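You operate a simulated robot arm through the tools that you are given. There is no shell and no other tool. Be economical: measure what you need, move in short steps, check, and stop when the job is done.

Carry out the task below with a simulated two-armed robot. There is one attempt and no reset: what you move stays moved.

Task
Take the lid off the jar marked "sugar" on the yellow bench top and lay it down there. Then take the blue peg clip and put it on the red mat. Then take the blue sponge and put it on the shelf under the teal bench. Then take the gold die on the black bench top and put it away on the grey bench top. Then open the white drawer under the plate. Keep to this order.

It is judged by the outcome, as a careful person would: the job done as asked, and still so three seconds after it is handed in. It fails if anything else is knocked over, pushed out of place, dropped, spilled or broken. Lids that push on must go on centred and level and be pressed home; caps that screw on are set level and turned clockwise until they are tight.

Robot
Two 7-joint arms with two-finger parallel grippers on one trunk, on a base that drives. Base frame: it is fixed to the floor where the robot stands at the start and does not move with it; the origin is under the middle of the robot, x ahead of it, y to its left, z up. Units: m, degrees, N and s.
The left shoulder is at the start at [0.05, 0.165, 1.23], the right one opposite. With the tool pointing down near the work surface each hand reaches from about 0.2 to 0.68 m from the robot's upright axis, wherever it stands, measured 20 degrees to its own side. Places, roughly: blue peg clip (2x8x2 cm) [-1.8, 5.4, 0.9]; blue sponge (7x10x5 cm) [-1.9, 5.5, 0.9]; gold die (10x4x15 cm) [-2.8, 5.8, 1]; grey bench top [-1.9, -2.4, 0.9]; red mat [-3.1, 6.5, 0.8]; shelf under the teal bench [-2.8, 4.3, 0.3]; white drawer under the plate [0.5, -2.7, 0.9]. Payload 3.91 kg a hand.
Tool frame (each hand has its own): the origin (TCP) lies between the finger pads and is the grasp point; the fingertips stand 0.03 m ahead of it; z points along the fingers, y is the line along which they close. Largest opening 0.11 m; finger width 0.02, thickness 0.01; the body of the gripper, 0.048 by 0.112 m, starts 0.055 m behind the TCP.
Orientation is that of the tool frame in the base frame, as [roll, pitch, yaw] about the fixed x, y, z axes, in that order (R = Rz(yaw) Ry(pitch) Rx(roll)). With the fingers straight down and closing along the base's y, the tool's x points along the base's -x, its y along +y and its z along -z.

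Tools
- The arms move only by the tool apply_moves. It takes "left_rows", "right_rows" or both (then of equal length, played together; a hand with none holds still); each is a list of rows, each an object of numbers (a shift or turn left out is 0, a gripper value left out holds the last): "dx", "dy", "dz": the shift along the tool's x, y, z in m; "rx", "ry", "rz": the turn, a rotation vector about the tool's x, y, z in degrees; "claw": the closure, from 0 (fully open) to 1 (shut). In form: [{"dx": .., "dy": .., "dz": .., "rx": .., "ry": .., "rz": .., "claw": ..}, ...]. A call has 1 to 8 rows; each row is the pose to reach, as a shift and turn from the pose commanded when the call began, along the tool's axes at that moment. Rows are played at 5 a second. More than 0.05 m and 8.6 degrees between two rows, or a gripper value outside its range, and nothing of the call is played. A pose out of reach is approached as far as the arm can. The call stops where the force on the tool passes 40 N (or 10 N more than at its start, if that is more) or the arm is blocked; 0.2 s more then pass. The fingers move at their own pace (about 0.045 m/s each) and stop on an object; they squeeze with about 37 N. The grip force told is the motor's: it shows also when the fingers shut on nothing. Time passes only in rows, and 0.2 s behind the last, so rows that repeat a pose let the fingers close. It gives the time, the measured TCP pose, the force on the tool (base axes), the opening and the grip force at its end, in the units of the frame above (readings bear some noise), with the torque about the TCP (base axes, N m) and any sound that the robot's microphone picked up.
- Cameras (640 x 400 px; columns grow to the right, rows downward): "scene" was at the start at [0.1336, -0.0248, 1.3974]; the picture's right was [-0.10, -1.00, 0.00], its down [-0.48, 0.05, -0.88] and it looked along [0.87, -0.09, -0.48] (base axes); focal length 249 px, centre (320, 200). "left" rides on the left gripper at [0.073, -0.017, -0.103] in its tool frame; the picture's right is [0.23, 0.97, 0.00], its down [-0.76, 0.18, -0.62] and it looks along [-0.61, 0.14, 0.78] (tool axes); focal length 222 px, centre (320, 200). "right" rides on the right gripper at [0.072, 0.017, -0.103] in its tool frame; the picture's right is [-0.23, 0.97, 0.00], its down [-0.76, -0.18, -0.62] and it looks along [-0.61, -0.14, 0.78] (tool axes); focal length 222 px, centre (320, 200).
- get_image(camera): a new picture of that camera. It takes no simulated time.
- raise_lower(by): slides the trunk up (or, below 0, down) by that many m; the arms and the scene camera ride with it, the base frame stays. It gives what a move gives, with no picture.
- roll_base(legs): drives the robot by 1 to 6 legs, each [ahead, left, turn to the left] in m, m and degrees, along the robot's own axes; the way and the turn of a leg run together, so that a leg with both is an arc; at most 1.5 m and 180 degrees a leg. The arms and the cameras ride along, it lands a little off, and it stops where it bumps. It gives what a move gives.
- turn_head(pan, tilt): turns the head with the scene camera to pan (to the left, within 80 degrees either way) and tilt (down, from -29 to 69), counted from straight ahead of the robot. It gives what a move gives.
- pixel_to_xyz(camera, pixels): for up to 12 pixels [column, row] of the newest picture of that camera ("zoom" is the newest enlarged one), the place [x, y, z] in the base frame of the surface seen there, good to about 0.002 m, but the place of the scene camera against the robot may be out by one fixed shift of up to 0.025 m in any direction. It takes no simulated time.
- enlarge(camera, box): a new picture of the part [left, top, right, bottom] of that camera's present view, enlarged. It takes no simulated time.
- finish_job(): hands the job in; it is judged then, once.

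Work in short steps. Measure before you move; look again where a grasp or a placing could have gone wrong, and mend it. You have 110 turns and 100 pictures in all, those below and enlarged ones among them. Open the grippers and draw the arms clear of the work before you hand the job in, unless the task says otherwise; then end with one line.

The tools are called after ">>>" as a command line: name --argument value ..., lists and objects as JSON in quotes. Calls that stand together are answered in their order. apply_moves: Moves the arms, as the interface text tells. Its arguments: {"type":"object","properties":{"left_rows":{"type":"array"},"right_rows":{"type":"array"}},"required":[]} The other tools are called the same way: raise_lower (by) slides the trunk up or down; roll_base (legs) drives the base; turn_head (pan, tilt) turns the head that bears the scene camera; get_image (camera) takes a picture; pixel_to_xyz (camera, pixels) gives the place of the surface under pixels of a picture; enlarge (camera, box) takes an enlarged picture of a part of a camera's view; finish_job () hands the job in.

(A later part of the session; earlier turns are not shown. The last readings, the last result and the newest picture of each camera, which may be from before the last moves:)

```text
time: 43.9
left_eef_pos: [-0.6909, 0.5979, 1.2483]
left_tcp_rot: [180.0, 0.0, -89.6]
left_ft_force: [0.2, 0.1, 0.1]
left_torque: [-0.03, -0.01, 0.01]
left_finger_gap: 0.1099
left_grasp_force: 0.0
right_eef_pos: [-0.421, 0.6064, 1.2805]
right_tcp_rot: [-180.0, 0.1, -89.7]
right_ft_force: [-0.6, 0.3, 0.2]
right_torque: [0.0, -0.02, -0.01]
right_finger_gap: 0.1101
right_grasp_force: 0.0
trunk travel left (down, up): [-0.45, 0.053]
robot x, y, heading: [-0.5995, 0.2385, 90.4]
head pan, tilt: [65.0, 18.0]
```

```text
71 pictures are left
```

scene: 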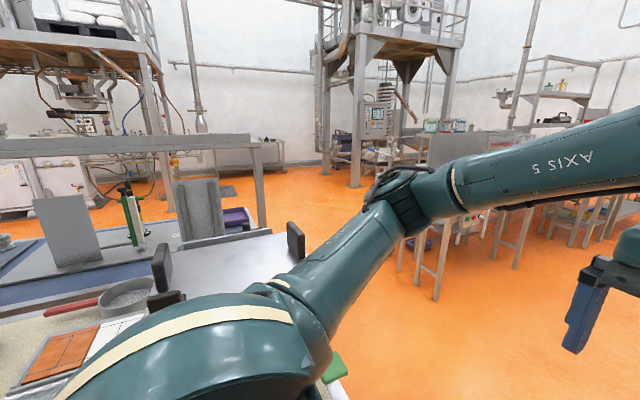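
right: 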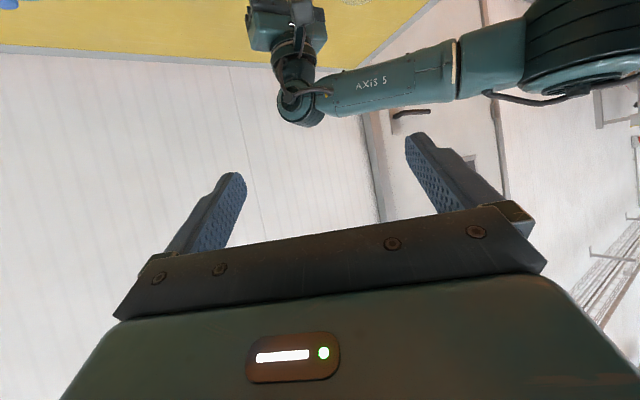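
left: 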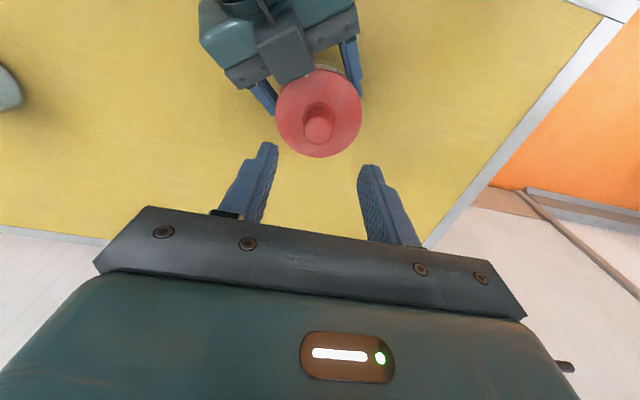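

Legs were too long; I redo the drive with shorter ones.

>>> roll_base --legs '[[1.45, 0, 0], [1.45, 0.05, 0], [1.45, 0.1, 0], [0.35, 0, 0]]'

>>> get_image --camera "scene"

```text
time: 66.6
left_eef_pos: [-0.7673, 5.2894, 1.249]
left_tcp_rot: [-179.9, 0.0, -91.1]
left_ft_force: [0.6, 0.6, -0.1]
left_torque: [-0.01, -0.04, 0.03]
left_finger_gap: 0.11
left_grasp_force: 0.0
right_eef_pos: [-0.4949, 5.2912, 1.2794]
right_tcp_rot: [180.0, 0.0, -91.3]
right_ft_force: [-0.4, 0.2, 0.0]
right_torque: [-0.02, 0.01, -0.01]
right_finger_gap: 0.1098
right_grasp_force: 0.1
trunk travel left (down, up): [-0.45, 0.053]
robot x, y, heading: [-0.6878, 4.9277, 88.8]
head pan, tilt: [65.0, 18.0]
```

```text
70 pictures are left
```

scene: 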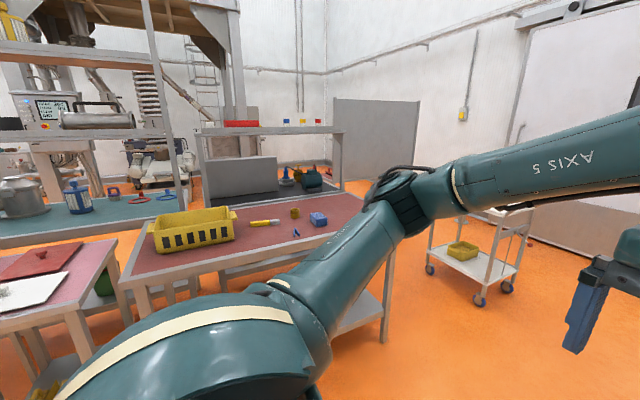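

I see the blue sponge at (318,218), the clip at (296,233) on a maroon bench, and the teal bench at left. I measure them.

>>> pixel_to_xyz --camera "scene" --pixels '[[318, 219], [296, 233], [140, 278], [225, 262], [265, 222], [230, 250], [100, 225], [30, 240], [295, 212], [150, 300], [385, 260], [340, 195]]'

>>> enlarge --camera "scene" --box '[0, 90, 400, 340]'

```text
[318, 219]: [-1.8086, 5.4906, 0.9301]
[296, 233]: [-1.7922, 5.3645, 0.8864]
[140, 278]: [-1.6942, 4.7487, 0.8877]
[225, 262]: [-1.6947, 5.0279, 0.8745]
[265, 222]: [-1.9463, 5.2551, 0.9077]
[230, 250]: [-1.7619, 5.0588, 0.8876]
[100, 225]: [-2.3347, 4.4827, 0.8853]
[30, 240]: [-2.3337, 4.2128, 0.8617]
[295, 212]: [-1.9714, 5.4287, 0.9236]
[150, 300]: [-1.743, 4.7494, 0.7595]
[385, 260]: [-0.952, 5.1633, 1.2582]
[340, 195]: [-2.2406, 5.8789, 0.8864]
```

```text
1.60 times, centred on (200, 215) of scene
```

zoom: 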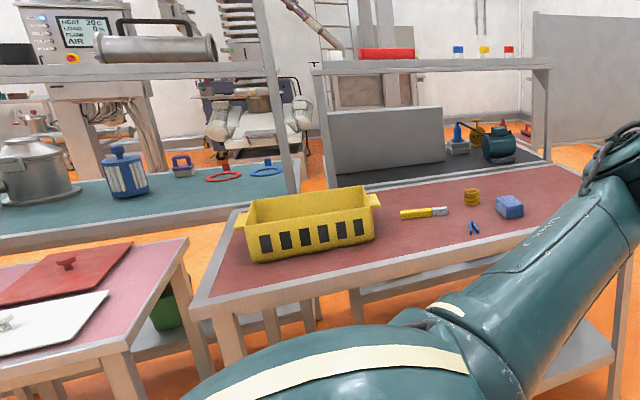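

I turn to face the bench (heading 180°) and drive to about (−1.2, 5.37).

>>> roll_base --legs '[[0, 0, 91.2], [0.25, -0.44, 0], [0.25, 0, 0]]'

>>> turn_head --pan 0 --tilt 30

>>> get_image --camera "scene"

>>> get_image --camera "right"

```text
time: 74.6
left_eef_pos: [-1.5254, 5.2894, 1.2499]
left_tcp_rot: [-179.9, 0.0, -1.6]
left_ft_force: [-0.3, -0.2, -0.8]
left_torque: [0.02, 0.0, -0.02]
left_finger_gap: 0.1101
left_grasp_force: 0.2
right_eef_pos: [-1.5253, 5.563, 1.2803]
right_tcp_rot: [179.9, 0.0, -1.6]
right_ft_force: [-0.2, 0.1, 0.5]
right_torque: [0.01, -0.03, 0.0]
right_finger_gap: 0.1101
right_grasp_force: 0.1
trunk travel left (down, up): [-0.45, 0.053]
robot x, y, heading: [-1.1587, 5.3658, 178.5]
head pan, tilt: [65.0, 18.0]
```

```text
time: 76.0
left_eef_pos: [-1.5248, 5.2895, 1.2503]
left_tcp_rot: [179.9, 0.0, -1.7]
left_ft_force: [0.5, -0.3, -0.9]
left_torque: [0.02, -0.01, 0.0]
left_finger_gap: 0.1099
left_grasp_force: 0.1
right_eef_pos: [-1.5238, 5.5632, 1.2805]
right_tcp_rot: [179.9, -0.1, -1.7]
right_ft_force: [0.0, -0.2, -0.8]
right_torque: [0.0, -0.03, 0.02]
right_finger_gap: 0.1102
right_grasp_force: 0.1
trunk travel left (down, up): [-0.45, 0.053]
robot x, y, heading: [-1.1614, 5.3659, 178.4]
head pan, tilt: [0.0, 30.0]
```

```text
68 pictures are left
```

scene: 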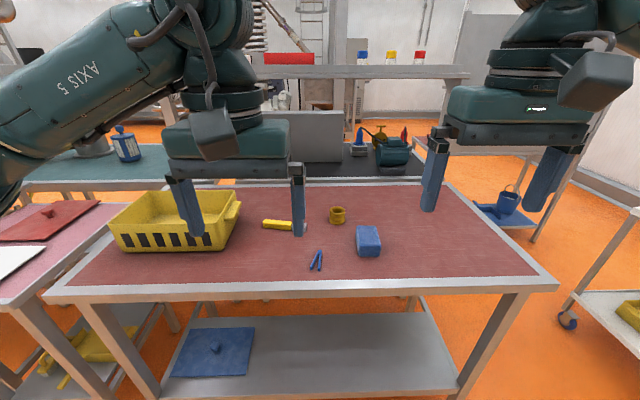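

```text
67 pictures are left
```

right: 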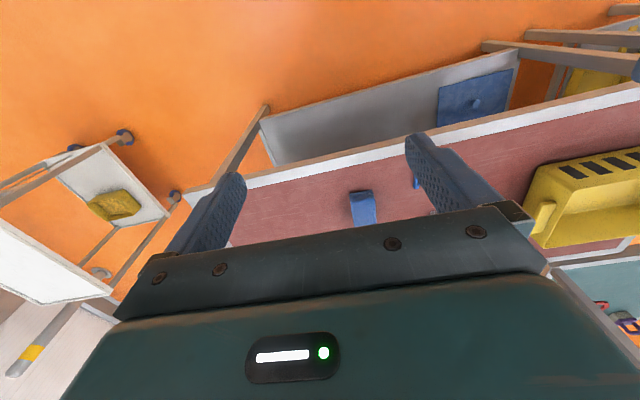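

The clip is at scene (316,261). I zoom in and measure it, with the left camera too.

>>> enlarge --camera "scene" --box '[280, 220, 400, 295]'

>>> pixel_to_xyz --camera "zoom" --pixels '[[171, 255], [207, 255], [210, 175], [190, 215], [465, 180], [195, 240]]'

>>> get_image --camera "left"

```text
5.33 times, centred on (340, 258) of scene
```

zoom: 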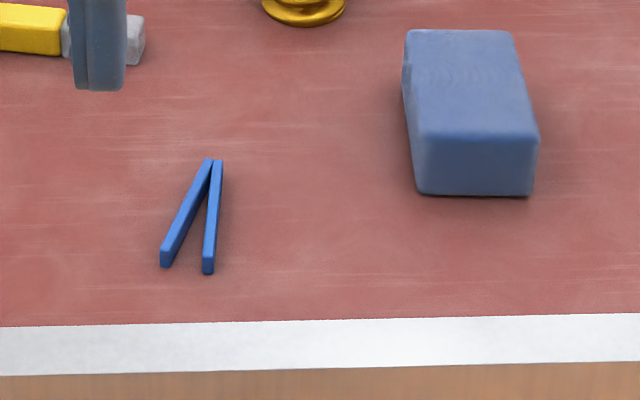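

```text
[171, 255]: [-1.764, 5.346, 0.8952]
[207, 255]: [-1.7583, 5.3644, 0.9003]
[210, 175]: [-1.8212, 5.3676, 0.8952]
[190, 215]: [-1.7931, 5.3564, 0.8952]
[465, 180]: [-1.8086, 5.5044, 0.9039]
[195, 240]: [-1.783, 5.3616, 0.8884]
```

```text
65 pictures are left
```

left: 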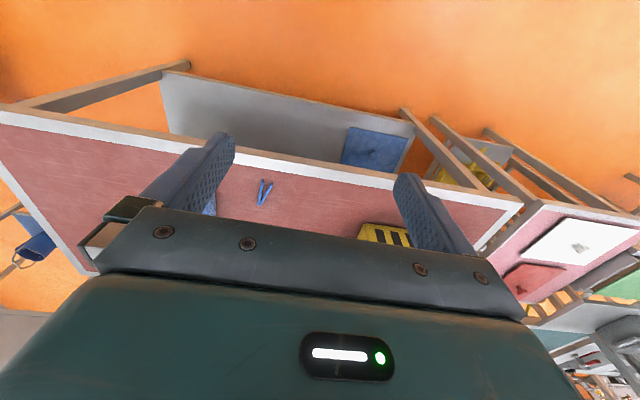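

I drive 8 cm closer and bring the left hand above the clip for a precise look.

>>> roll_base --legs '[[0.08, 0, 1.5]]'

>>> apply_moves --left_rows '[{"dx": -0.035, "dy": -0.01, "dz": 0.02}, {"dx": -0.07, "dy": -0.02, "dz": 0.04}, {"dx": -0.105, "dy": -0.03, "dz": 0.06}, {"dx": -0.14, "dy": -0.04, "dz": 0.08}, {"dx": -0.17, "dy": -0.048, "dz": 0.11}, {"dx": -0.18, "dy": -0.048, "dz": 0.15}, {"dx": -0.18, "dy": -0.048, "dz": 0.18}, {"dx": -0.18, "dy": -0.048, "dz": 0.18}]'

>>> get_image --camera "left"

```text
time: 77.1
left_eef_pos: [-1.6051, 5.282, 1.2503]
left_tcp_rot: [-180.0, -0.1, 0.0]
left_ft_force: [0.1, -0.6, -1.1]
left_torque: [-0.03, -0.04, 0.0]
left_finger_gap: 0.1101
left_grasp_force: 0.0
right_eef_pos: [-1.6098, 5.555, 1.2795]
right_tcp_rot: [179.9, 0.0, 0.0]
right_ft_force: [-0.5, 0.1, -0.4]
right_torque: [-0.01, 0.02, 0.01]
right_finger_gap: 0.11
right_grasp_force: 0.0
trunk travel left (down, up): [-0.45, 0.053]
robot x, y, heading: [-1.2441, 5.3692, 179.7]
head pan, tilt: [0.0, 30.0]
```

```text
time: 78.9
left_eef_pos: [-1.7852, 5.3308, 1.0707]
left_tcp_rot: [-179.9, 0.1, -0.2]
left_ft_force: [0.9, -0.4, 0.1]
left_torque: [0.03, -0.01, 0.03]
left_finger_gap: 0.11
left_grasp_force: 0.1
right_eef_pos: [-1.6104, 5.5533, 1.2805]
right_tcp_rot: [179.9, 0.0, -0.2]
right_ft_force: [0.0, 0.2, -0.1]
right_torque: [0.02, 0.0, 0.03]
right_finger_gap: 0.1101
right_grasp_force: 0.0
trunk travel left (down, up): [-0.45, 0.053]
robot x, y, heading: [-1.2441, 5.367, 179.8]
head pan, tilt: [0.0, 30.0]
```

```text
64 pictures are left
```

left: 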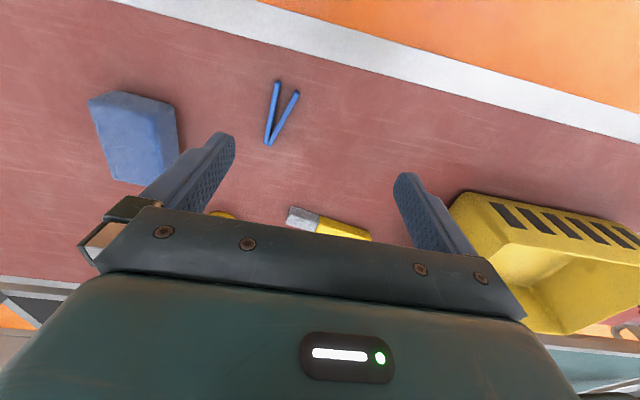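

>>> enlarge --camera "left" --box '[240, 65, 320, 160]'

>>> pixel_to_xyz --camera "left" --pixels '[[278, 83], [297, 94], [267, 142], [273, 112], [282, 119], [250, 120], [300, 140], [225, 215]]'

```text
4.21 times, centred on (280, 112) of left
```

zoom: 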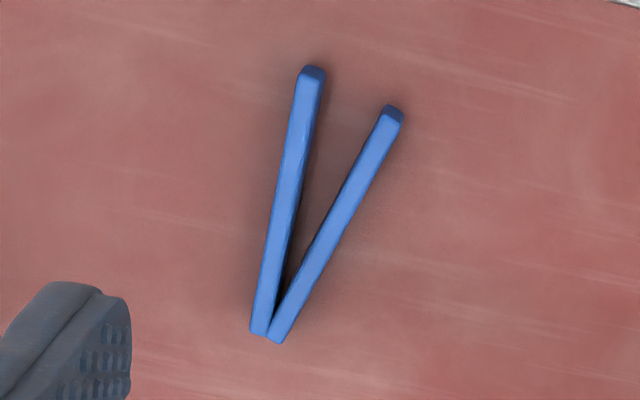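

```text
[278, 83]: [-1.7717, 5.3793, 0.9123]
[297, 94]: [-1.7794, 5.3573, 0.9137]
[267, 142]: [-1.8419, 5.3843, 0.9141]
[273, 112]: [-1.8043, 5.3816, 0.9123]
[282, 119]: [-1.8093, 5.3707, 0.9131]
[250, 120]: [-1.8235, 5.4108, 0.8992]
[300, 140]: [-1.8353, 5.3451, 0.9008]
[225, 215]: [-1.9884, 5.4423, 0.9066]
```

The clip runs from its apex (−1.842, 5.383) to the open ends, top z 0.913. I turn the hand 12.7° to its line, half-close, and come down above it, 3 cm behind the apex.

>>> apply_moves --left_rows '[{"dx": -0.014, "dy": -0.022, "rz": 6.4, "claw": 0.45}, {"dx": -0.028, "dy": -0.045, "rz": 12.7, "claw": 0.45}, {"dx": -0.028, "dy": -0.045, "dz": 0.04, "rz": 12.7, "claw": 0.45}, {"dx": -0.028, "dy": -0.045, "dz": 0.08, "rz": 12.7, "claw": 0.45}, {"dx": -0.028, "dy": -0.045, "dz": 0.1, "rz": 12.7, "claw": 0.45}, {"dx": -0.028, "dy": -0.045, "dz": 0.1, "rz": 12.7, "claw": 0.45}]'

>>> get_image --camera "left"

```text
time: 80.3
left_eef_pos: [-1.8104, 5.3766, 0.9681]
left_tcp_rot: [-179.9, 0.0, -12.8]
left_ft_force: [0.2, 0.2, 0.5]
left_torque: [0.01, -0.02, -0.01]
left_finger_gap: 0.0603
left_grasp_force: 0.0
right_eef_pos: [-1.6098, 5.5539, 1.2806]
right_tcp_rot: [179.9, 0.1, -0.3]
right_ft_force: [-0.4, -0.3, 0.1]
right_torque: [0.0, 0.0, 0.05]
right_finger_gap: 0.11
right_grasp_force: 0.1
trunk travel left (down, up): [-0.45, 0.053]
robot x, y, heading: [-1.2449, 5.3675, 179.7]
head pan, tilt: [0.0, 30.0]
```

```text
62 pictures are left
```

left: 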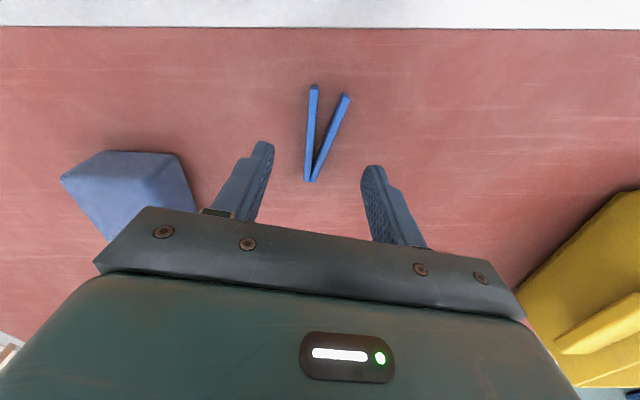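

The clip lies between the fingers. I descend 35 mm and close.

>>> apply_moves --left_rows '[{"dz": 0.02}, {"dz": 0.03}, {"dz": 0.035}, {"dz": 0.035, "claw": 1}, {"dz": 0.035, "claw": 1}, {"dz": 0.035, "claw": 1}, {"dz": 0.035, "claw": 1}, {"dz": 0.035, "claw": 1}]'

>>> apply_moves --left_rows '[{"dz": -0.03}, {"dz": -0.07}, {"dz": -0.07}]'

>>> get_image --camera "left"

```text
time: 82.1
left_eef_pos: [-1.8121, 5.3769, 0.9345]
left_tcp_rot: [180.0, 0.1, -12.8]
left_ft_force: [0.1, 1.4, 0.1]
left_torque: [0.02, 0.0, 0.0]
left_finger_gap: 0.0161
left_grasp_force: 36.4
right_eef_pos: [-1.6099, 5.5544, 1.2815]
right_tcp_rot: [179.9, 0.0, -0.2]
right_ft_force: [0.2, -0.9, -0.1]
right_torque: [-0.02, 0.04, -0.01]
right_finger_gap: 0.1098
right_grasp_force: 0.1
trunk travel left (down, up): [-0.45, 0.053]
robot x, y, heading: [-1.2441, 5.3631, 180.0]
head pan, tilt: [0.0, 30.0]
```

```text
time: 82.9
left_eef_pos: [-1.8132, 5.3787, 1.0047]
left_tcp_rot: [-179.9, 0.0, -12.8]
left_ft_force: [-0.1, 0.5, 1.2]
left_torque: [-0.02, -0.01, 0.02]
left_finger_gap: 0.016
left_grasp_force: 37.2
right_eef_pos: [-1.6116, 5.5543, 1.2806]
right_tcp_rot: [180.0, 0.0, -0.2]
right_ft_force: [0.2, 0.3, 0.3]
right_torque: [-0.01, 0.01, 0.0]
right_finger_gap: 0.11
right_grasp_force: 0.1
trunk travel left (down, up): [-0.45, 0.053]
robot x, y, heading: [-1.2459, 5.3689, 179.6]
head pan, tilt: [0.0, 30.0]
```

```text
61 pictures are left
```

left: 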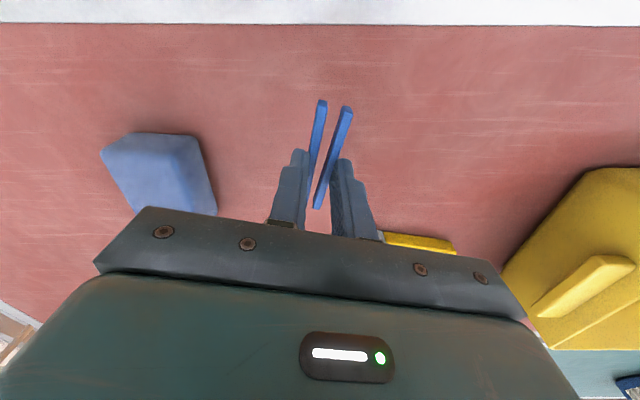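

The clip is held (gap 0.016). I raise and tuck it, then turn the head right to find the way to the mat.

>>> apply_moves --left_rows '[{"dz": -0.045}, {"dz": -0.09}, {"dx": 0.02, "dz": -0.13}, {"dx": 0.05, "dy": 0.01, "dz": -0.16}, {"dx": 0.09, "dy": 0.02, "dz": -0.18}, {"dx": 0.13, "dy": 0.03, "dz": -0.2}, {"dx": 0.17, "dy": 0.04, "dz": -0.22}, {"dx": 0.21, "dy": 0.053, "dz": -0.24}]'

>>> turn_head --pan -30 --tilt 20

>>> get_image --camera "scene"

```text
time: 84.7
left_eef_pos: [-1.6178, 5.2775, 1.2469]
left_tcp_rot: [-179.9, 0.1, -12.7]
left_ft_force: [0.3, -0.4, -0.3]
left_torque: [0.01, -0.03, 0.05]
left_finger_gap: 0.0157
left_grasp_force: 37.1
right_eef_pos: [-1.6098, 5.5533, 1.2813]
right_tcp_rot: [179.9, 0.0, -0.2]
right_ft_force: [0.7, -0.3, -0.2]
right_torque: [0.02, 0.02, -0.02]
right_finger_gap: 0.11
right_grasp_force: 0.0
trunk travel left (down, up): [-0.45, 0.053]
robot x, y, heading: [-1.2442, 5.3662, 179.6]
head pan, tilt: [0.0, 30.0]
```

```text
time: 85.6
left_eef_pos: [-1.6194, 5.2789, 1.2463]
left_tcp_rot: [-179.9, 0.1, -12.9]
left_ft_force: [-0.4, 0.1, -0.1]
left_torque: [-0.01, -0.02, 0.0]
left_finger_gap: 0.0158
left_grasp_force: 37.0
right_eef_pos: [-1.6106, 5.5552, 1.281]
right_tcp_rot: [-180.0, -0.1, -0.3]
right_ft_force: [0.7, 0.1, 0.5]
right_torque: [0.02, 0.04, -0.03]
right_finger_gap: 0.1101
right_grasp_force: 0.0
trunk travel left (down, up): [-0.45, 0.053]
robot x, y, heading: [-1.2448, 5.3693, 179.8]
head pan, tilt: [-30.0, 20.0]
```

```text
60 pictures are left
```

scene: 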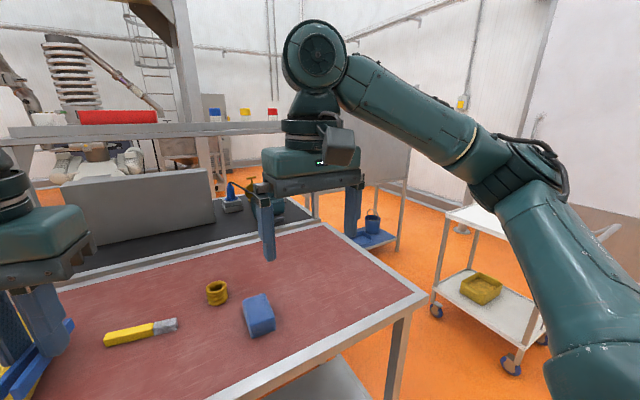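

There is a passage between the maroon bench's right end and the cart. I measure positions of these.

>>> pixel_to_xyz --camera "scene" --pixels '[[427, 297], [436, 312], [510, 370], [455, 212], [395, 250], [370, 245], [325, 223], [405, 170], [300, 215], [350, 300], [505, 330], [540, 335]]'

```text
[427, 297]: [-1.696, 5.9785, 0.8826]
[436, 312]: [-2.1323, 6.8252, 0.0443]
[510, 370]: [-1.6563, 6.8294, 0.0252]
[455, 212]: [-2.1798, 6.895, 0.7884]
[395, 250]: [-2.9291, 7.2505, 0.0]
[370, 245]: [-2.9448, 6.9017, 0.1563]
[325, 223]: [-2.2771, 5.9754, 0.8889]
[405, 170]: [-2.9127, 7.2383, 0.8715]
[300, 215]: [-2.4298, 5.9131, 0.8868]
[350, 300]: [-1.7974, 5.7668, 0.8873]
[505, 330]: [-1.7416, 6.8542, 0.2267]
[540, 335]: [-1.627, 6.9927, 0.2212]
```

The passage runs between y 5.98 and 6.83, with the mat bench's edge at x ≈ −2.92. I slide right to y ≈ 6.4 and look down the passage.

>>> roll_base --legs '[[0, -1.03, 0]]'

>>> turn_head --pan 0 --tilt 25

>>> get_image --camera "scene"

```text
time: 90.9
left_eef_pos: [-1.6171, 6.3052, 1.2467]
left_tcp_rot: [-179.9, 0.1, -12.6]
left_ft_force: [0.3, -0.4, -0.1]
left_torque: [0.01, -0.03, 0.04]
left_finger_gap: 0.016
left_grasp_force: 36.7
right_eef_pos: [-1.6097, 6.5792, 1.2801]
right_tcp_rot: [180.0, 0.1, 0.1]
right_ft_force: [-0.2, 0.9, 0.0]
right_torque: [-0.02, -0.01, -0.01]
right_finger_gap: 0.1102
right_grasp_force: 0.1
trunk travel left (down, up): [-0.45, 0.053]
robot x, y, heading: [-1.2398, 6.3971, -179.8]
head pan, tilt: [-30.0, 20.0]
```

```text
time: 91.9
left_eef_pos: [-1.6182, 6.3046, 1.2463]
left_tcp_rot: [180.0, 0.2, -12.5]
left_ft_force: [-0.4, -0.8, 0.5]
left_torque: [0.0, 0.01, 0.02]
left_finger_gap: 0.0156
left_grasp_force: 37.1
right_eef_pos: [-1.6101, 6.58, 1.2806]
right_tcp_rot: [179.9, 0.0, 0.0]
right_ft_force: [0.4, 0.2, 0.3]
right_torque: [-0.02, 0.0, -0.06]
right_finger_gap: 0.1098
right_grasp_force: 0.1
trunk travel left (down, up): [-0.45, 0.053]
robot x, y, heading: [-1.2425, 6.3952, -179.9]
head pan, tilt: [0.0, 25.0]
```

```text
59 pictures are left
```

scene: 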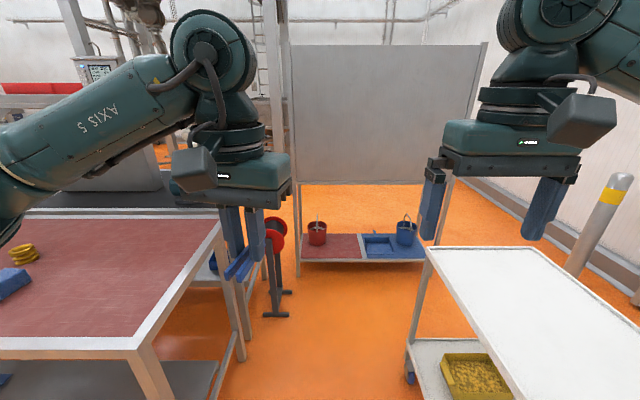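

I see a board station with a low red and blue shelf, and a stand with a red top at (275,240). I zoom and measure to identify the red mat.

>>> enlarge --camera "scene" --box '[200, 180, 460, 330]'

>>> pixel_to_xyz --camera "scene" --pixels '[[330, 247], [400, 247], [275, 222], [275, 240], [277, 312], [318, 232], [360, 257], [430, 250], [345, 160], [218, 225], [415, 300], [300, 265]]'

```text
2.46 times, centred on (330, 255) of scene
```

zoom: 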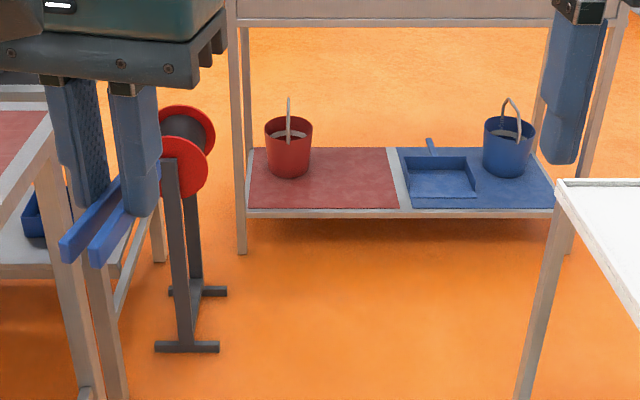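

```text
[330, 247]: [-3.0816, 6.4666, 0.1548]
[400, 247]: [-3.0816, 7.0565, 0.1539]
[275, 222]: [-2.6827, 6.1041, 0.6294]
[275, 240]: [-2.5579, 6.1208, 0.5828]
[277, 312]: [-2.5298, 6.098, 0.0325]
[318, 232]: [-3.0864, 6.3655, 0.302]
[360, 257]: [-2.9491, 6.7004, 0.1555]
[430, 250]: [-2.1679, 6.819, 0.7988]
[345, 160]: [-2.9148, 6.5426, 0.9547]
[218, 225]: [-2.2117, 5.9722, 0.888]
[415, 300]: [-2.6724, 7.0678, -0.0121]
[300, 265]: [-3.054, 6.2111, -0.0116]
```

The mat's z of about 0.8 suggests it lies on the station's top, behind the board. I measure the board's extents and the free ways around.

>>> pixel_to_xyz --camera "scene" --pixels '[[300, 50], [470, 55], [305, 178], [440, 180], [590, 270], [640, 305], [520, 225], [275, 190], [165, 155], [290, 300], [530, 250], [205, 212]]'

>>> turn_head --pan -40 --tilt 25

>>> get_image --camera "scene"

```text
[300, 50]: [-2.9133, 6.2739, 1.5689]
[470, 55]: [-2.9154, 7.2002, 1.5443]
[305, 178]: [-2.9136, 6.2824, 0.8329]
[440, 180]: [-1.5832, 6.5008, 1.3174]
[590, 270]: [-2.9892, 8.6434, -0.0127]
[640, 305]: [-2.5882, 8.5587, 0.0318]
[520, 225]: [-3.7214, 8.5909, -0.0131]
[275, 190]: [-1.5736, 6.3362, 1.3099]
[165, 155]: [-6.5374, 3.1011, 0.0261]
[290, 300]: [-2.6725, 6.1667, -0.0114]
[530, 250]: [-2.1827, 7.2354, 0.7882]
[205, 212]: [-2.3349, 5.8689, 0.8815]
```

```text
time: 93.0
left_eef_pos: [-1.6185, 6.3033, 1.2469]
left_tcp_rot: [-180.0, 0.0, -12.5]
left_ft_force: [0.6, 0.9, 1.2]
left_torque: [0.0, 0.0, 0.0]
left_finger_gap: 0.0157
left_grasp_force: 37.1
right_eef_pos: [-1.6099, 6.5805, 1.2807]
right_tcp_rot: [179.9, 0.1, 0.0]
right_ft_force: [-0.1, 0.5, 1.0]
right_torque: [0.03, 0.01, -0.01]
right_finger_gap: 0.1101
right_grasp_force: 0.1
trunk travel left (down, up): [-0.45, 0.053]
robot x, y, heading: [-1.2456, 6.3938, -180.0]
head pan, tilt: [-40.0, 25.0]
```

```text
57 pictures are left
```

scene: 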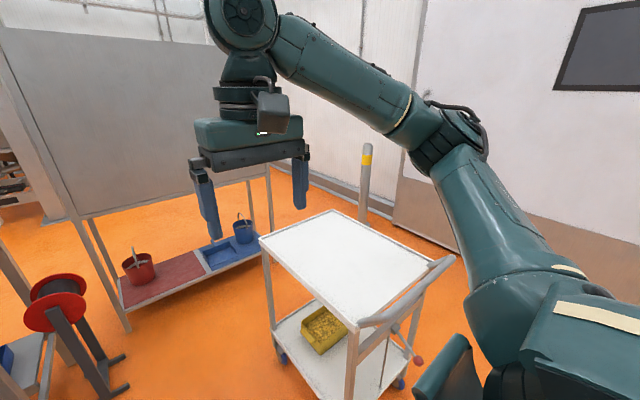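

The mat must be reached from the board's far (west) side. I go around the cart: back up, slide to y ≈ 7.9, then advance west, looking as I go.

>>> roll_base --legs '[[-0.4, 0, 0], [0, -1.5, 0]]'

>>> turn_head --pan 0 --tilt 20

>>> get_image --camera "scene"

```text
time: 102.5
left_eef_pos: [-1.2586, 7.7944, 1.2462]
left_tcp_rot: [180.0, 0.1, -10.4]
left_ft_force: [-0.5, 0.8, -0.8]
left_torque: [0.03, 0.0, 0.01]
left_finger_gap: 0.0161
left_grasp_force: 37.1
right_eef_pos: [-1.263, 8.0684, 1.2801]
right_tcp_rot: [179.9, -0.1, 2.3]
right_ft_force: [0.3, -0.3, -0.3]
right_torque: [0.01, 0.03, 0.03]
right_finger_gap: 0.11
right_grasp_force: 0.1
trunk travel left (down, up): [-0.45, 0.053]
robot x, y, heading: [-0.8843, 7.8941, -177.7]
head pan, tilt: [-40.0, 25.0]
```

```text
time: 103.5
left_eef_pos: [-1.2585, 7.7937, 1.2467]
left_tcp_rot: [180.0, 0.1, -10.3]
left_ft_force: [-0.5, -0.5, -0.3]
left_torque: [0.02, -0.02, -0.01]
left_finger_gap: 0.0157
left_grasp_force: 36.8
right_eef_pos: [-1.2623, 8.0679, 1.2796]
right_tcp_rot: [179.8, 0.0, 2.3]
right_ft_force: [0.0, 0.4, 0.4]
right_torque: [-0.01, 0.03, -0.02]
right_finger_gap: 0.1101
right_grasp_force: 0.0
trunk travel left (down, up): [-0.45, 0.053]
robot x, y, heading: [-0.8864, 7.9014, -177.9]
head pan, tilt: [0.0, 20.0]
```

```text
56 pictures are left
```

scene: 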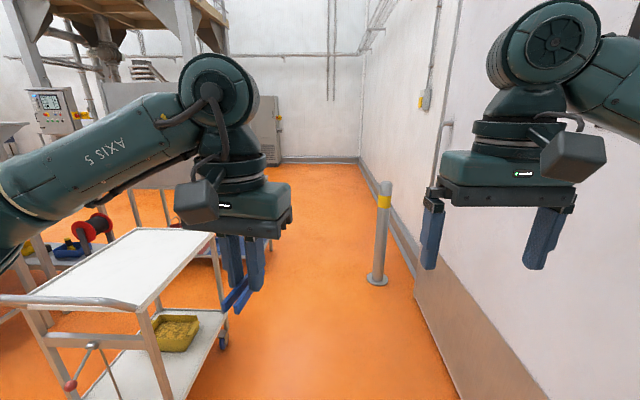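

>>> pixel_to_xyz --camera "scene" --pixels '[[377, 275], [380, 200], [215, 235], [222, 345], [272, 240], [70, 303], [400, 245], [170, 190], [260, 165]]'

```text
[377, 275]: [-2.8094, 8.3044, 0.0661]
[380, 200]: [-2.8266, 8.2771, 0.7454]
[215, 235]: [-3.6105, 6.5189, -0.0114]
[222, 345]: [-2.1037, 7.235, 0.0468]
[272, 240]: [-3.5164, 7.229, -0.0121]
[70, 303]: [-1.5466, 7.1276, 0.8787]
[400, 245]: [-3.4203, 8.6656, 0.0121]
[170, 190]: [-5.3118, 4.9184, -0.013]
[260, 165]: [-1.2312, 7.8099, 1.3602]
```

The bollard stands at (−2.81, 8.29) and the station ends at y 7.25, x −3.5. I take the middle line y ≈ 7.74 and drive west to x ≈ −4.0.

>>> roll_base --legs '[[0, 0.15, -2.2], [1.45, 0, 0], [1.45, 0, 0], [0.3, 0, 0]]'

>>> turn_head --pan 70 --tilt 20

>>> get_image --camera "scene"

```text
time: 120.2
left_eef_pos: [-4.4703, 7.5969, 1.2463]
left_tcp_rot: [-180.0, -0.1, -11.5]
left_ft_force: [-0.1, -0.4, -0.9]
left_torque: [-0.01, -0.01, 0.0]
left_finger_gap: 0.0161
left_grasp_force: 36.8
right_eef_pos: [-4.4674, 7.8727, 1.2802]
right_tcp_rot: [179.9, 0.0, 1.1]
right_ft_force: [-0.3, -0.7, 0.7]
right_torque: [0.0, 0.05, 0.0]
right_finger_gap: 0.1099
right_grasp_force: 0.2
trunk travel left (down, up): [-0.45, 0.053]
robot x, y, heading: [-4.0922, 7.6942, -178.7]
head pan, tilt: [0.0, 20.0]
```

```text
time: 121.6
left_eef_pos: [-4.4693, 7.5976, 1.2463]
left_tcp_rot: [-179.9, 0.1, -11.5]
left_ft_force: [-0.3, -0.2, -0.1]
left_torque: [-0.03, 0.01, -0.01]
left_finger_gap: 0.0159
left_grasp_force: 36.6
right_eef_pos: [-4.4671, 7.8731, 1.2811]
right_tcp_rot: [180.0, 0.0, 1.1]
right_ft_force: [0.5, -0.3, 0.4]
right_torque: [0.0, -0.01, 0.01]
right_finger_gap: 0.11
right_grasp_force: 0.0
trunk travel left (down, up): [-0.45, 0.053]
robot x, y, heading: [-4.0954, 7.6978, -178.7]
head pan, tilt: [70.0, 20.0]
```

```text
55 pictures are left
```

scene: 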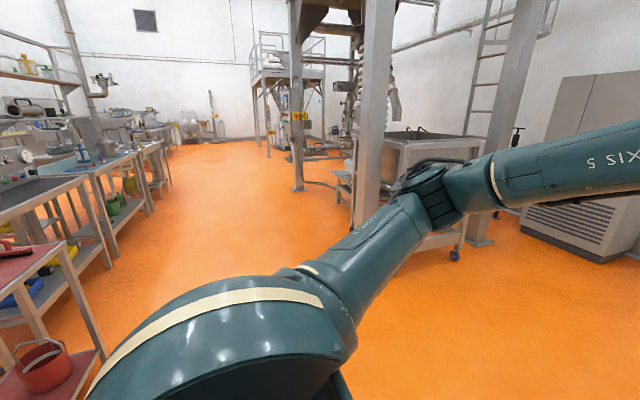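

The red mat is on the station's west side, reachable from here. I turn around to heading 0 and slide to y ≈ 6.55.

>>> roll_base --legs '[[0, 0, 178.7], [0, -1.15, 0]]'

>>> turn_head --pan 0 --tilt 32

>>> get_image --camera "scene"

```text
time: 134.7
left_eef_pos: [-3.7089, 6.6683, 1.2458]
left_tcp_rot: [179.9, 0.1, 167.4]
left_ft_force: [0.6, -1.0, 0.5]
left_torque: [-0.01, -0.02, 0.02]
left_finger_gap: 0.0157
left_grasp_force: 36.6
right_eef_pos: [-3.7166, 6.3939, 1.2787]
right_tcp_rot: [179.9, 0.0, -179.9]
right_ft_force: [0.6, -0.5, -0.5]
right_torque: [0.01, -0.04, 0.01]
right_finger_gap: 0.1102
right_grasp_force: 0.0
trunk travel left (down, up): [-0.45, 0.053]
robot x, y, heading: [-4.0832, 6.5784, 0.2]
head pan, tilt: [70.0, 20.0]
```

```text
time: 136.1
left_eef_pos: [-3.7085, 6.6692, 1.246]
left_tcp_rot: [-180.0, 0.1, 167.6]
left_ft_force: [0.8, 0.1, -0.9]
left_torque: [0.01, 0.01, -0.03]
left_finger_gap: 0.0162
left_grasp_force: 37.2
right_eef_pos: [-3.7165, 6.3948, 1.2797]
right_tcp_rot: [180.0, 0.0, -180.0]
right_ft_force: [0.8, 0.1, -0.6]
right_torque: [0.03, 0.0, 0.04]
right_finger_gap: 0.1101
right_grasp_force: 0.1
trunk travel left (down, up): [-0.45, 0.053]
robot x, y, heading: [-4.0869, 6.575, 0.1]
head pan, tilt: [0.0, 32.0]
```

```text
54 pictures are left
```

scene: 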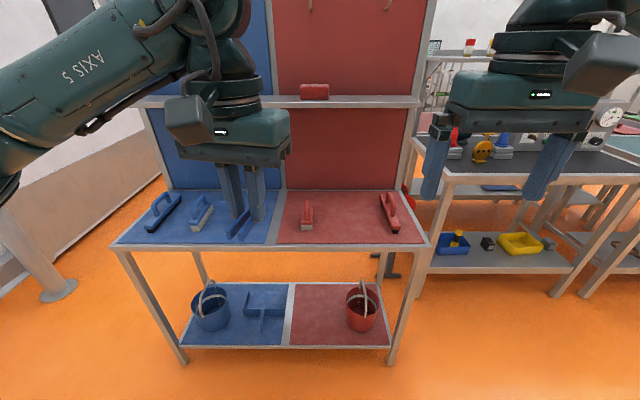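

The red mat on the station top is free between the two red brushes. I measure the mat.

>>> pixel_to_xyz --camera "scene" --pixels '[[345, 235], [280, 240], [345, 195], [425, 240], [307, 215], [390, 212], [345, 215], [500, 160], [425, 160], [350, 250], [310, 100]]'

>>> enlarge --camera "scene" --box '[420, 100, 640, 260]'

```text
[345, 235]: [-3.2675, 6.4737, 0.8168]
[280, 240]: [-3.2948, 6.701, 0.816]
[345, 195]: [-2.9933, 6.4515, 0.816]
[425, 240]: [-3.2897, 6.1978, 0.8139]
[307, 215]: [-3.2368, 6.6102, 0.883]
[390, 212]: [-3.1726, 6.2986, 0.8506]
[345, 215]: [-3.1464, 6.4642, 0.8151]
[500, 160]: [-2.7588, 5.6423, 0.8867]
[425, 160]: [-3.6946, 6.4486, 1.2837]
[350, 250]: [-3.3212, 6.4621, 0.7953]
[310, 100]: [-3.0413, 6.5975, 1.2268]
```

```text
2.50 times, centred on (530, 180) of scene
```

zoom: 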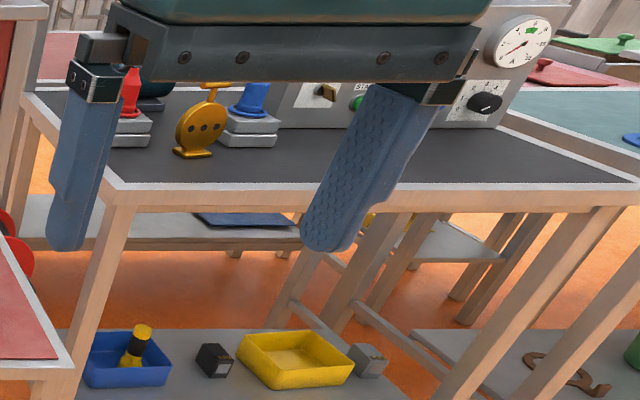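

The mat surface is at z ≈ 0.83, front edge x −3.3, free strip around y 6.47. I drive 0.34 m nearer and put the clip over the mat.

>>> roll_base --legs '[[0.34, -0.15, 0]]'

>>> apply_moves --left_rows '[{"dx": -0.04, "dy": -0.003, "dz": 0.02}, {"dx": -0.08, "dy": -0.006, "dz": 0.04}, {"dx": -0.12, "dy": -0.009, "dz": 0.06}, {"dx": -0.15, "dy": -0.011, "dz": 0.09}, {"dx": -0.176, "dy": -0.011, "dz": 0.13}, {"dx": -0.176, "dy": -0.011, "dz": 0.17}, {"dx": -0.176, "dy": -0.011, "dz": 0.21}, {"dx": -0.176, "dy": -0.011, "dz": 0.25}]'

>>> get_image --camera "left"

```text
time: 138.4
left_eef_pos: [-3.3763, 6.5159, 1.2464]
left_tcp_rot: [-180.0, 0.1, 167.1]
left_ft_force: [0.9, -1.1, -1.2]
left_torque: [-0.01, 0.03, 0.01]
left_finger_gap: 0.0161
left_grasp_force: 36.4
right_eef_pos: [-3.3876, 6.2403, 1.2801]
right_tcp_rot: [179.9, 0.2, 179.8]
right_ft_force: [0.8, 0.9, -0.1]
right_torque: [-0.02, 0.02, 0.02]
right_finger_gap: 0.1097
right_grasp_force: 0.0
trunk travel left (down, up): [-0.45, 0.053]
robot x, y, heading: [-3.7503, 6.4253, -0.0]
head pan, tilt: [0.0, 32.0]
```

```text
time: 140.2
left_eef_pos: [-3.2053, 6.4685, 0.9961]
left_tcp_rot: [180.0, 0.1, 167.1]
left_ft_force: [0.1, 0.0, -0.4]
left_torque: [-0.02, 0.02, 0.04]
left_finger_gap: 0.016
left_grasp_force: 36.9
right_eef_pos: [-3.3859, 6.2399, 1.2813]
right_tcp_rot: [179.9, -0.1, 179.9]
right_ft_force: [-0.5, 0.0, 0.4]
right_torque: [0.01, 0.01, -0.03]
right_finger_gap: 0.1099
right_grasp_force: 0.2
trunk travel left (down, up): [-0.45, 0.053]
robot x, y, heading: [-3.749, 6.4264, -0.2]
head pan, tilt: [0.0, 32.0]
```

```text
52 pictures are left
```

left: 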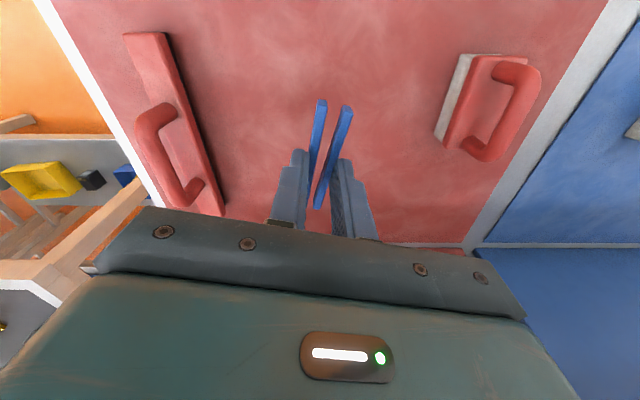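

>>> pixel_to_xyz --camera "left" --pixels '[[320, 70], [280, 150], [400, 150], [320, 103]]'

>>> apply_moves --left_rows '[{"dz": 0.04}, {"dz": 0.08}, {"dz": 0.11}, {"dz": 0.12}]'

```text
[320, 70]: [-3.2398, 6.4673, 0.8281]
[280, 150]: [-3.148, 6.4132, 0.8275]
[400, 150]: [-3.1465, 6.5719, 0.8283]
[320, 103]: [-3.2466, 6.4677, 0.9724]
```

```text
time: 141.2
left_eef_pos: [-3.2055, 6.4642, 0.8769]
left_tcp_rot: [-180.0, 0.1, 167.2]
left_ft_force: [1.0, 0.0, 0.3]
left_torque: [0.05, 0.01, 0.01]
left_finger_gap: 0.0162
left_grasp_force: 37.4
right_eef_pos: [-3.3862, 6.2406, 1.281]
right_tcp_rot: [179.9, 0.2, 179.7]
right_ft_force: [0.0, -0.5, -0.4]
right_torque: [-0.02, -0.01, 0.02]
right_finger_gap: 0.1099
right_grasp_force: 0.1
trunk travel left (down, up): [-0.45, 0.053]
robot x, y, heading: [-3.7519, 6.427, -0.1]
head pan, tilt: [0.0, 32.0]
```

Mat is at z 0.828, so the clip should touch at TCP z ≈ 0.8625. I lower 14 mm, open halfway (brushes stay clear), and rise.

>>> apply_moves --left_rows '[{"dz": 0.008}, {"dz": 0.0135}, {"dz": 0.0135}, {"dz": 0.0135, "claw": 0.5}, {"dz": 0.0135, "claw": 0.5}, {"dz": 0.0135, "claw": 0.5}, {"dz": -0.03, "claw": 0.5}, {"dz": -0.07, "claw": 0.5}]'

>>> get_image --camera "left"

```text
time: 143.0
left_eef_pos: [-3.2073, 6.4639, 0.9473]
left_tcp_rot: [-179.9, 0.1, 167.0]
left_ft_force: [-0.4, 0.1, 0.4]
left_torque: [0.01, -0.02, 0.0]
left_finger_gap: 0.0552
left_grasp_force: 0.0
right_eef_pos: [-3.3876, 6.2386, 1.2807]
right_tcp_rot: [179.8, 0.1, 179.7]
right_ft_force: [0.8, 0.5, 0.7]
right_torque: [0.02, 0.03, 0.0]
right_finger_gap: 0.1099
right_grasp_force: 0.1
trunk travel left (down, up): [-0.45, 0.053]
robot x, y, heading: [-3.7534, 6.4247, -0.4]
head pan, tilt: [0.0, 32.0]
```

```text
51 pictures are left
```

left: 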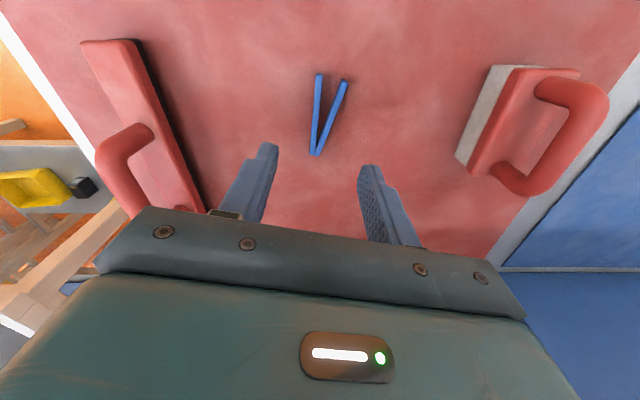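

The clip lies on the red mat. I retract the left hand, restore its yaw, and start driving back the way I came.

>>> apply_moves --left_rows '[{"dz": -0.04}, {"dz": -0.08}, {"dz": -0.12}, {"dz": -0.165}, {"dx": 0.03, "dz": -0.2, "rz": -3}, {"dx": 0.07, "dz": -0.23, "rz": -6}, {"dx": 0.11, "dz": -0.26, "rz": -10}, {"dx": 0.15, "dy": 0.01, "dz": -0.29, "rz": -13, "claw": 0}]'

>>> roll_base --legs '[[-0.35, 0, 0], [0, 1.3, 0]]'

>>> get_image --camera "scene"

```text
refused: row 8 steps farther than a row can; nothing moved
```

```text
time: 151.5
left_eef_pos: [-3.5535, 7.7733, 0.9459]
left_tcp_rot: [-179.9, 0.1, 167.2]
left_ft_force: [0.3, -0.1, 0.1]
left_torque: [0.01, 0.02, -0.04]
left_finger_gap: 0.055
left_grasp_force: 0.1
right_eef_pos: [-3.7327, 7.5491, 1.2804]
right_tcp_rot: [179.9, 0.1, 180.0]
right_ft_force: [0.2, 1.7, 0.2]
right_torque: [0.03, 0.0, 0.02]
right_finger_gap: 0.11
right_grasp_force: 0.2
trunk travel left (down, up): [-0.45, 0.053]
robot x, y, heading: [-4.1021, 7.7362, -0.4]
head pan, tilt: [0.0, 32.0]
```

```text
50 pictures are left
```

scene: 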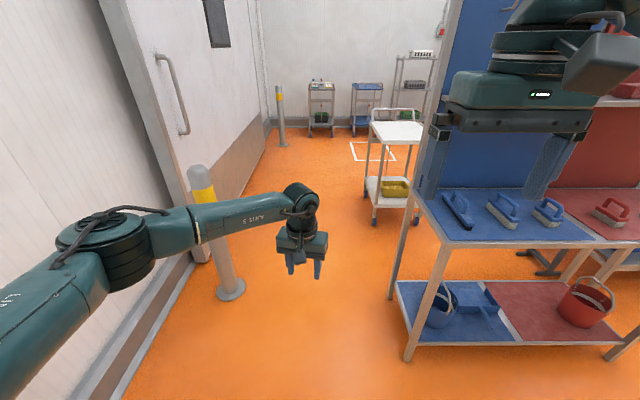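

The retraction was refused, so the hand rode along at z 0.946 — above the brushes (≤0.90), with no force change. I tuck the arm now with legal steps and look back at the mat.

>>> apply_moves --left_rows '[{"dx": 0.02, "dz": -0.04}, {"dx": 0.04, "dz": -0.08}, {"dx": 0.06, "dz": -0.12, "rz": -3}, {"dx": 0.08, "dz": -0.16, "rz": -6}, {"dx": 0.1, "dz": -0.2, "rz": -9}, {"dx": 0.12, "dz": -0.24, "rz": -13}, {"dx": 0.14, "dz": -0.28, "rz": -13, "claw": 0}, {"dx": 0.16, "dz": -0.3, "rz": -13, "claw": 0}]'

>>> turn_head --pan -50 --tilt 25

>>> get_image --camera "scene"

```text
time: 153.3
left_eef_pos: [-3.7095, 7.8088, 1.2468]
left_tcp_rot: [-179.9, 0.2, -179.7]
left_ft_force: [-0.1, 0.2, -0.3]
left_torque: [-0.02, -0.02, -0.02]
left_finger_gap: 0.1078
left_grasp_force: 0.1
right_eef_pos: [-3.733, 7.5486, 1.2812]
right_tcp_rot: [180.0, 0.1, 179.9]
right_ft_force: [-0.1, 0.2, -0.4]
right_torque: [-0.01, 0.01, -0.01]
right_finger_gap: 0.1101
right_grasp_force: 0.1
trunk travel left (down, up): [-0.45, 0.053]
robot x, y, heading: [-4.1005, 7.7347, -0.2]
head pan, tilt: [0.0, 32.0]
```

```text
time: 154.4
left_eef_pos: [-3.708, 7.8084, 1.245]
left_tcp_rot: [180.0, 0.1, -179.8]
left_ft_force: [0.6, 0.0, 0.3]
left_torque: [0.01, 0.03, 0.03]
left_finger_gap: 0.1099
left_grasp_force: 0.0
right_eef_pos: [-3.7335, 7.5482, 1.2813]
right_tcp_rot: [179.9, 0.1, -180.0]
right_ft_force: [-0.8, -0.2, 0.2]
right_torque: [0.01, -0.01, -0.02]
right_finger_gap: 0.11
right_grasp_force: 0.1
trunk travel left (down, up): [-0.45, 0.053]
robot x, y, heading: [-4.1047, 7.7322, -0.2]
head pan, tilt: [-50.0, 25.0]
```

```text
49 pictures are left
```

scene: 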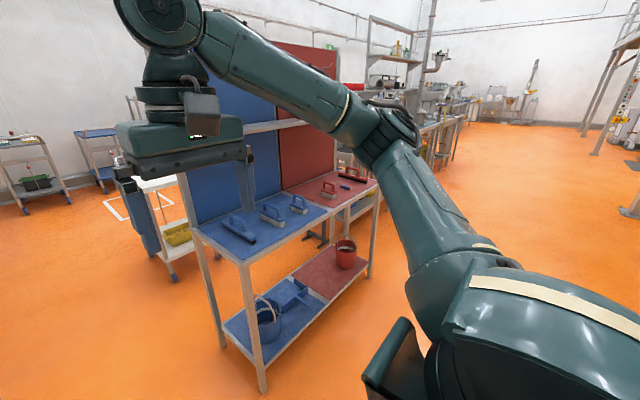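

The clip is still on the mat at (345,187), brushes undisturbed. I drive east along y ≈ 7.69.

>>> roll_base --legs '[[0, -0.04, 0.2], [1.45, 0, 0], [1.45, 0, 0], [0.35, 0, 0]]'

```text
time: 159.4
left_eef_pos: [-2.8602, 7.7801, 1.2583]
left_tcp_rot: [-179.2, 2.0, 178.9]
left_ft_force: [-0.9, 0.1, 0.6]
left_torque: [0.0, 0.0, -0.03]
left_finger_gap: 0.11
left_grasp_force: 0.1
right_eef_pos: [-2.8955, 7.5088, 1.2906]
right_tcp_rot: [-179.4, 1.8, 177.5]
right_ft_force: [0.2, -0.4, -0.3]
right_torque: [-0.01, 0.0, -0.02]
right_finger_gap: 0.1103
right_grasp_force: 0.1
trunk travel left (down, up): [-0.45, 0.053]
robot x, y, heading: [-3.2202, 7.7028, -1.6]
head pan, tilt: [-50.0, 25.0]
stopped in leg 2: the robot was blocked; the commanded pose is now the measured one
```

Blocked at x −3.22. I look to the left to see what is touching.

>>> turn_head --pan 60 --tilt 40

>>> get_image --camera "scene"

>>> turn_head --pan -60 --tilt 40

>>> get_image --camera "scene"

```text
time: 161.3
left_eef_pos: [-2.8615, 7.779, 1.2599]
left_tcp_rot: [-179.3, 2.4, 178.9]
left_ft_force: [-0.4, -0.1, 0.1]
left_torque: [-0.01, 0.01, -0.01]
left_finger_gap: 0.11
left_grasp_force: 0.1
right_eef_pos: [-2.8935, 7.5094, 1.2906]
right_tcp_rot: [-179.2, 2.0, 177.7]
right_ft_force: [0.0, 0.4, -0.2]
right_torque: [-0.02, 0.02, 0.02]
right_finger_gap: 0.1101
right_grasp_force: 0.2
trunk travel left (down, up): [-0.45, 0.053]
robot x, y, heading: [-3.2166, 7.6974, -1.4]
head pan, tilt: [60.0, 40.0]
```

```text
48 pictures are left
```

scene: 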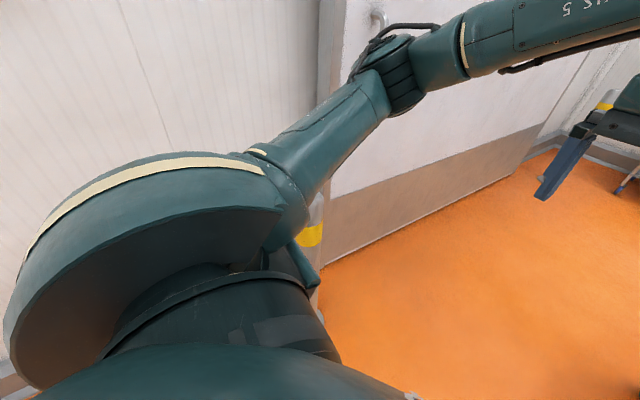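

```text
time: 163.3
left_eef_pos: [-2.862, 7.7784, 1.2594]
left_tcp_rot: [-179.2, 2.3, 179.0]
left_ft_force: [0.4, -0.2, 0.0]
left_torque: [0.0, -0.03, 0.01]
left_finger_gap: 0.1099
left_grasp_force: 0.1
right_eef_pos: [-2.8946, 7.5102, 1.2914]
right_tcp_rot: [-179.3, 2.1, 177.7]
right_ft_force: [-0.5, -0.3, 0.2]
right_torque: [0.0, 0.01, 0.01]
right_finger_gap: 0.1103
right_grasp_force: 0.0
trunk travel left (down, up): [-0.45, 0.053]
robot x, y, heading: [-3.2152, 7.6981, -1.4]
head pan, tilt: [-60.0, 40.0]
```

```text
47 pictures are left
```

scene: 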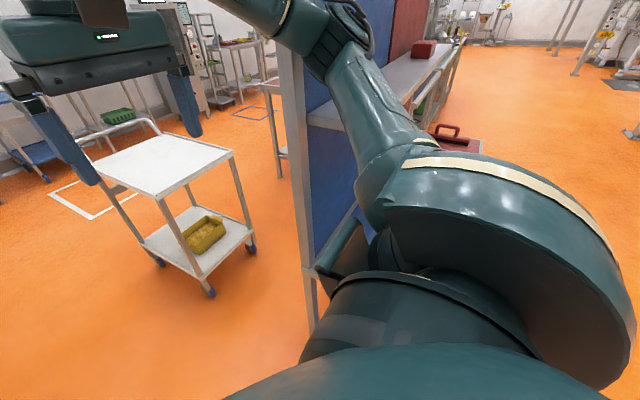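

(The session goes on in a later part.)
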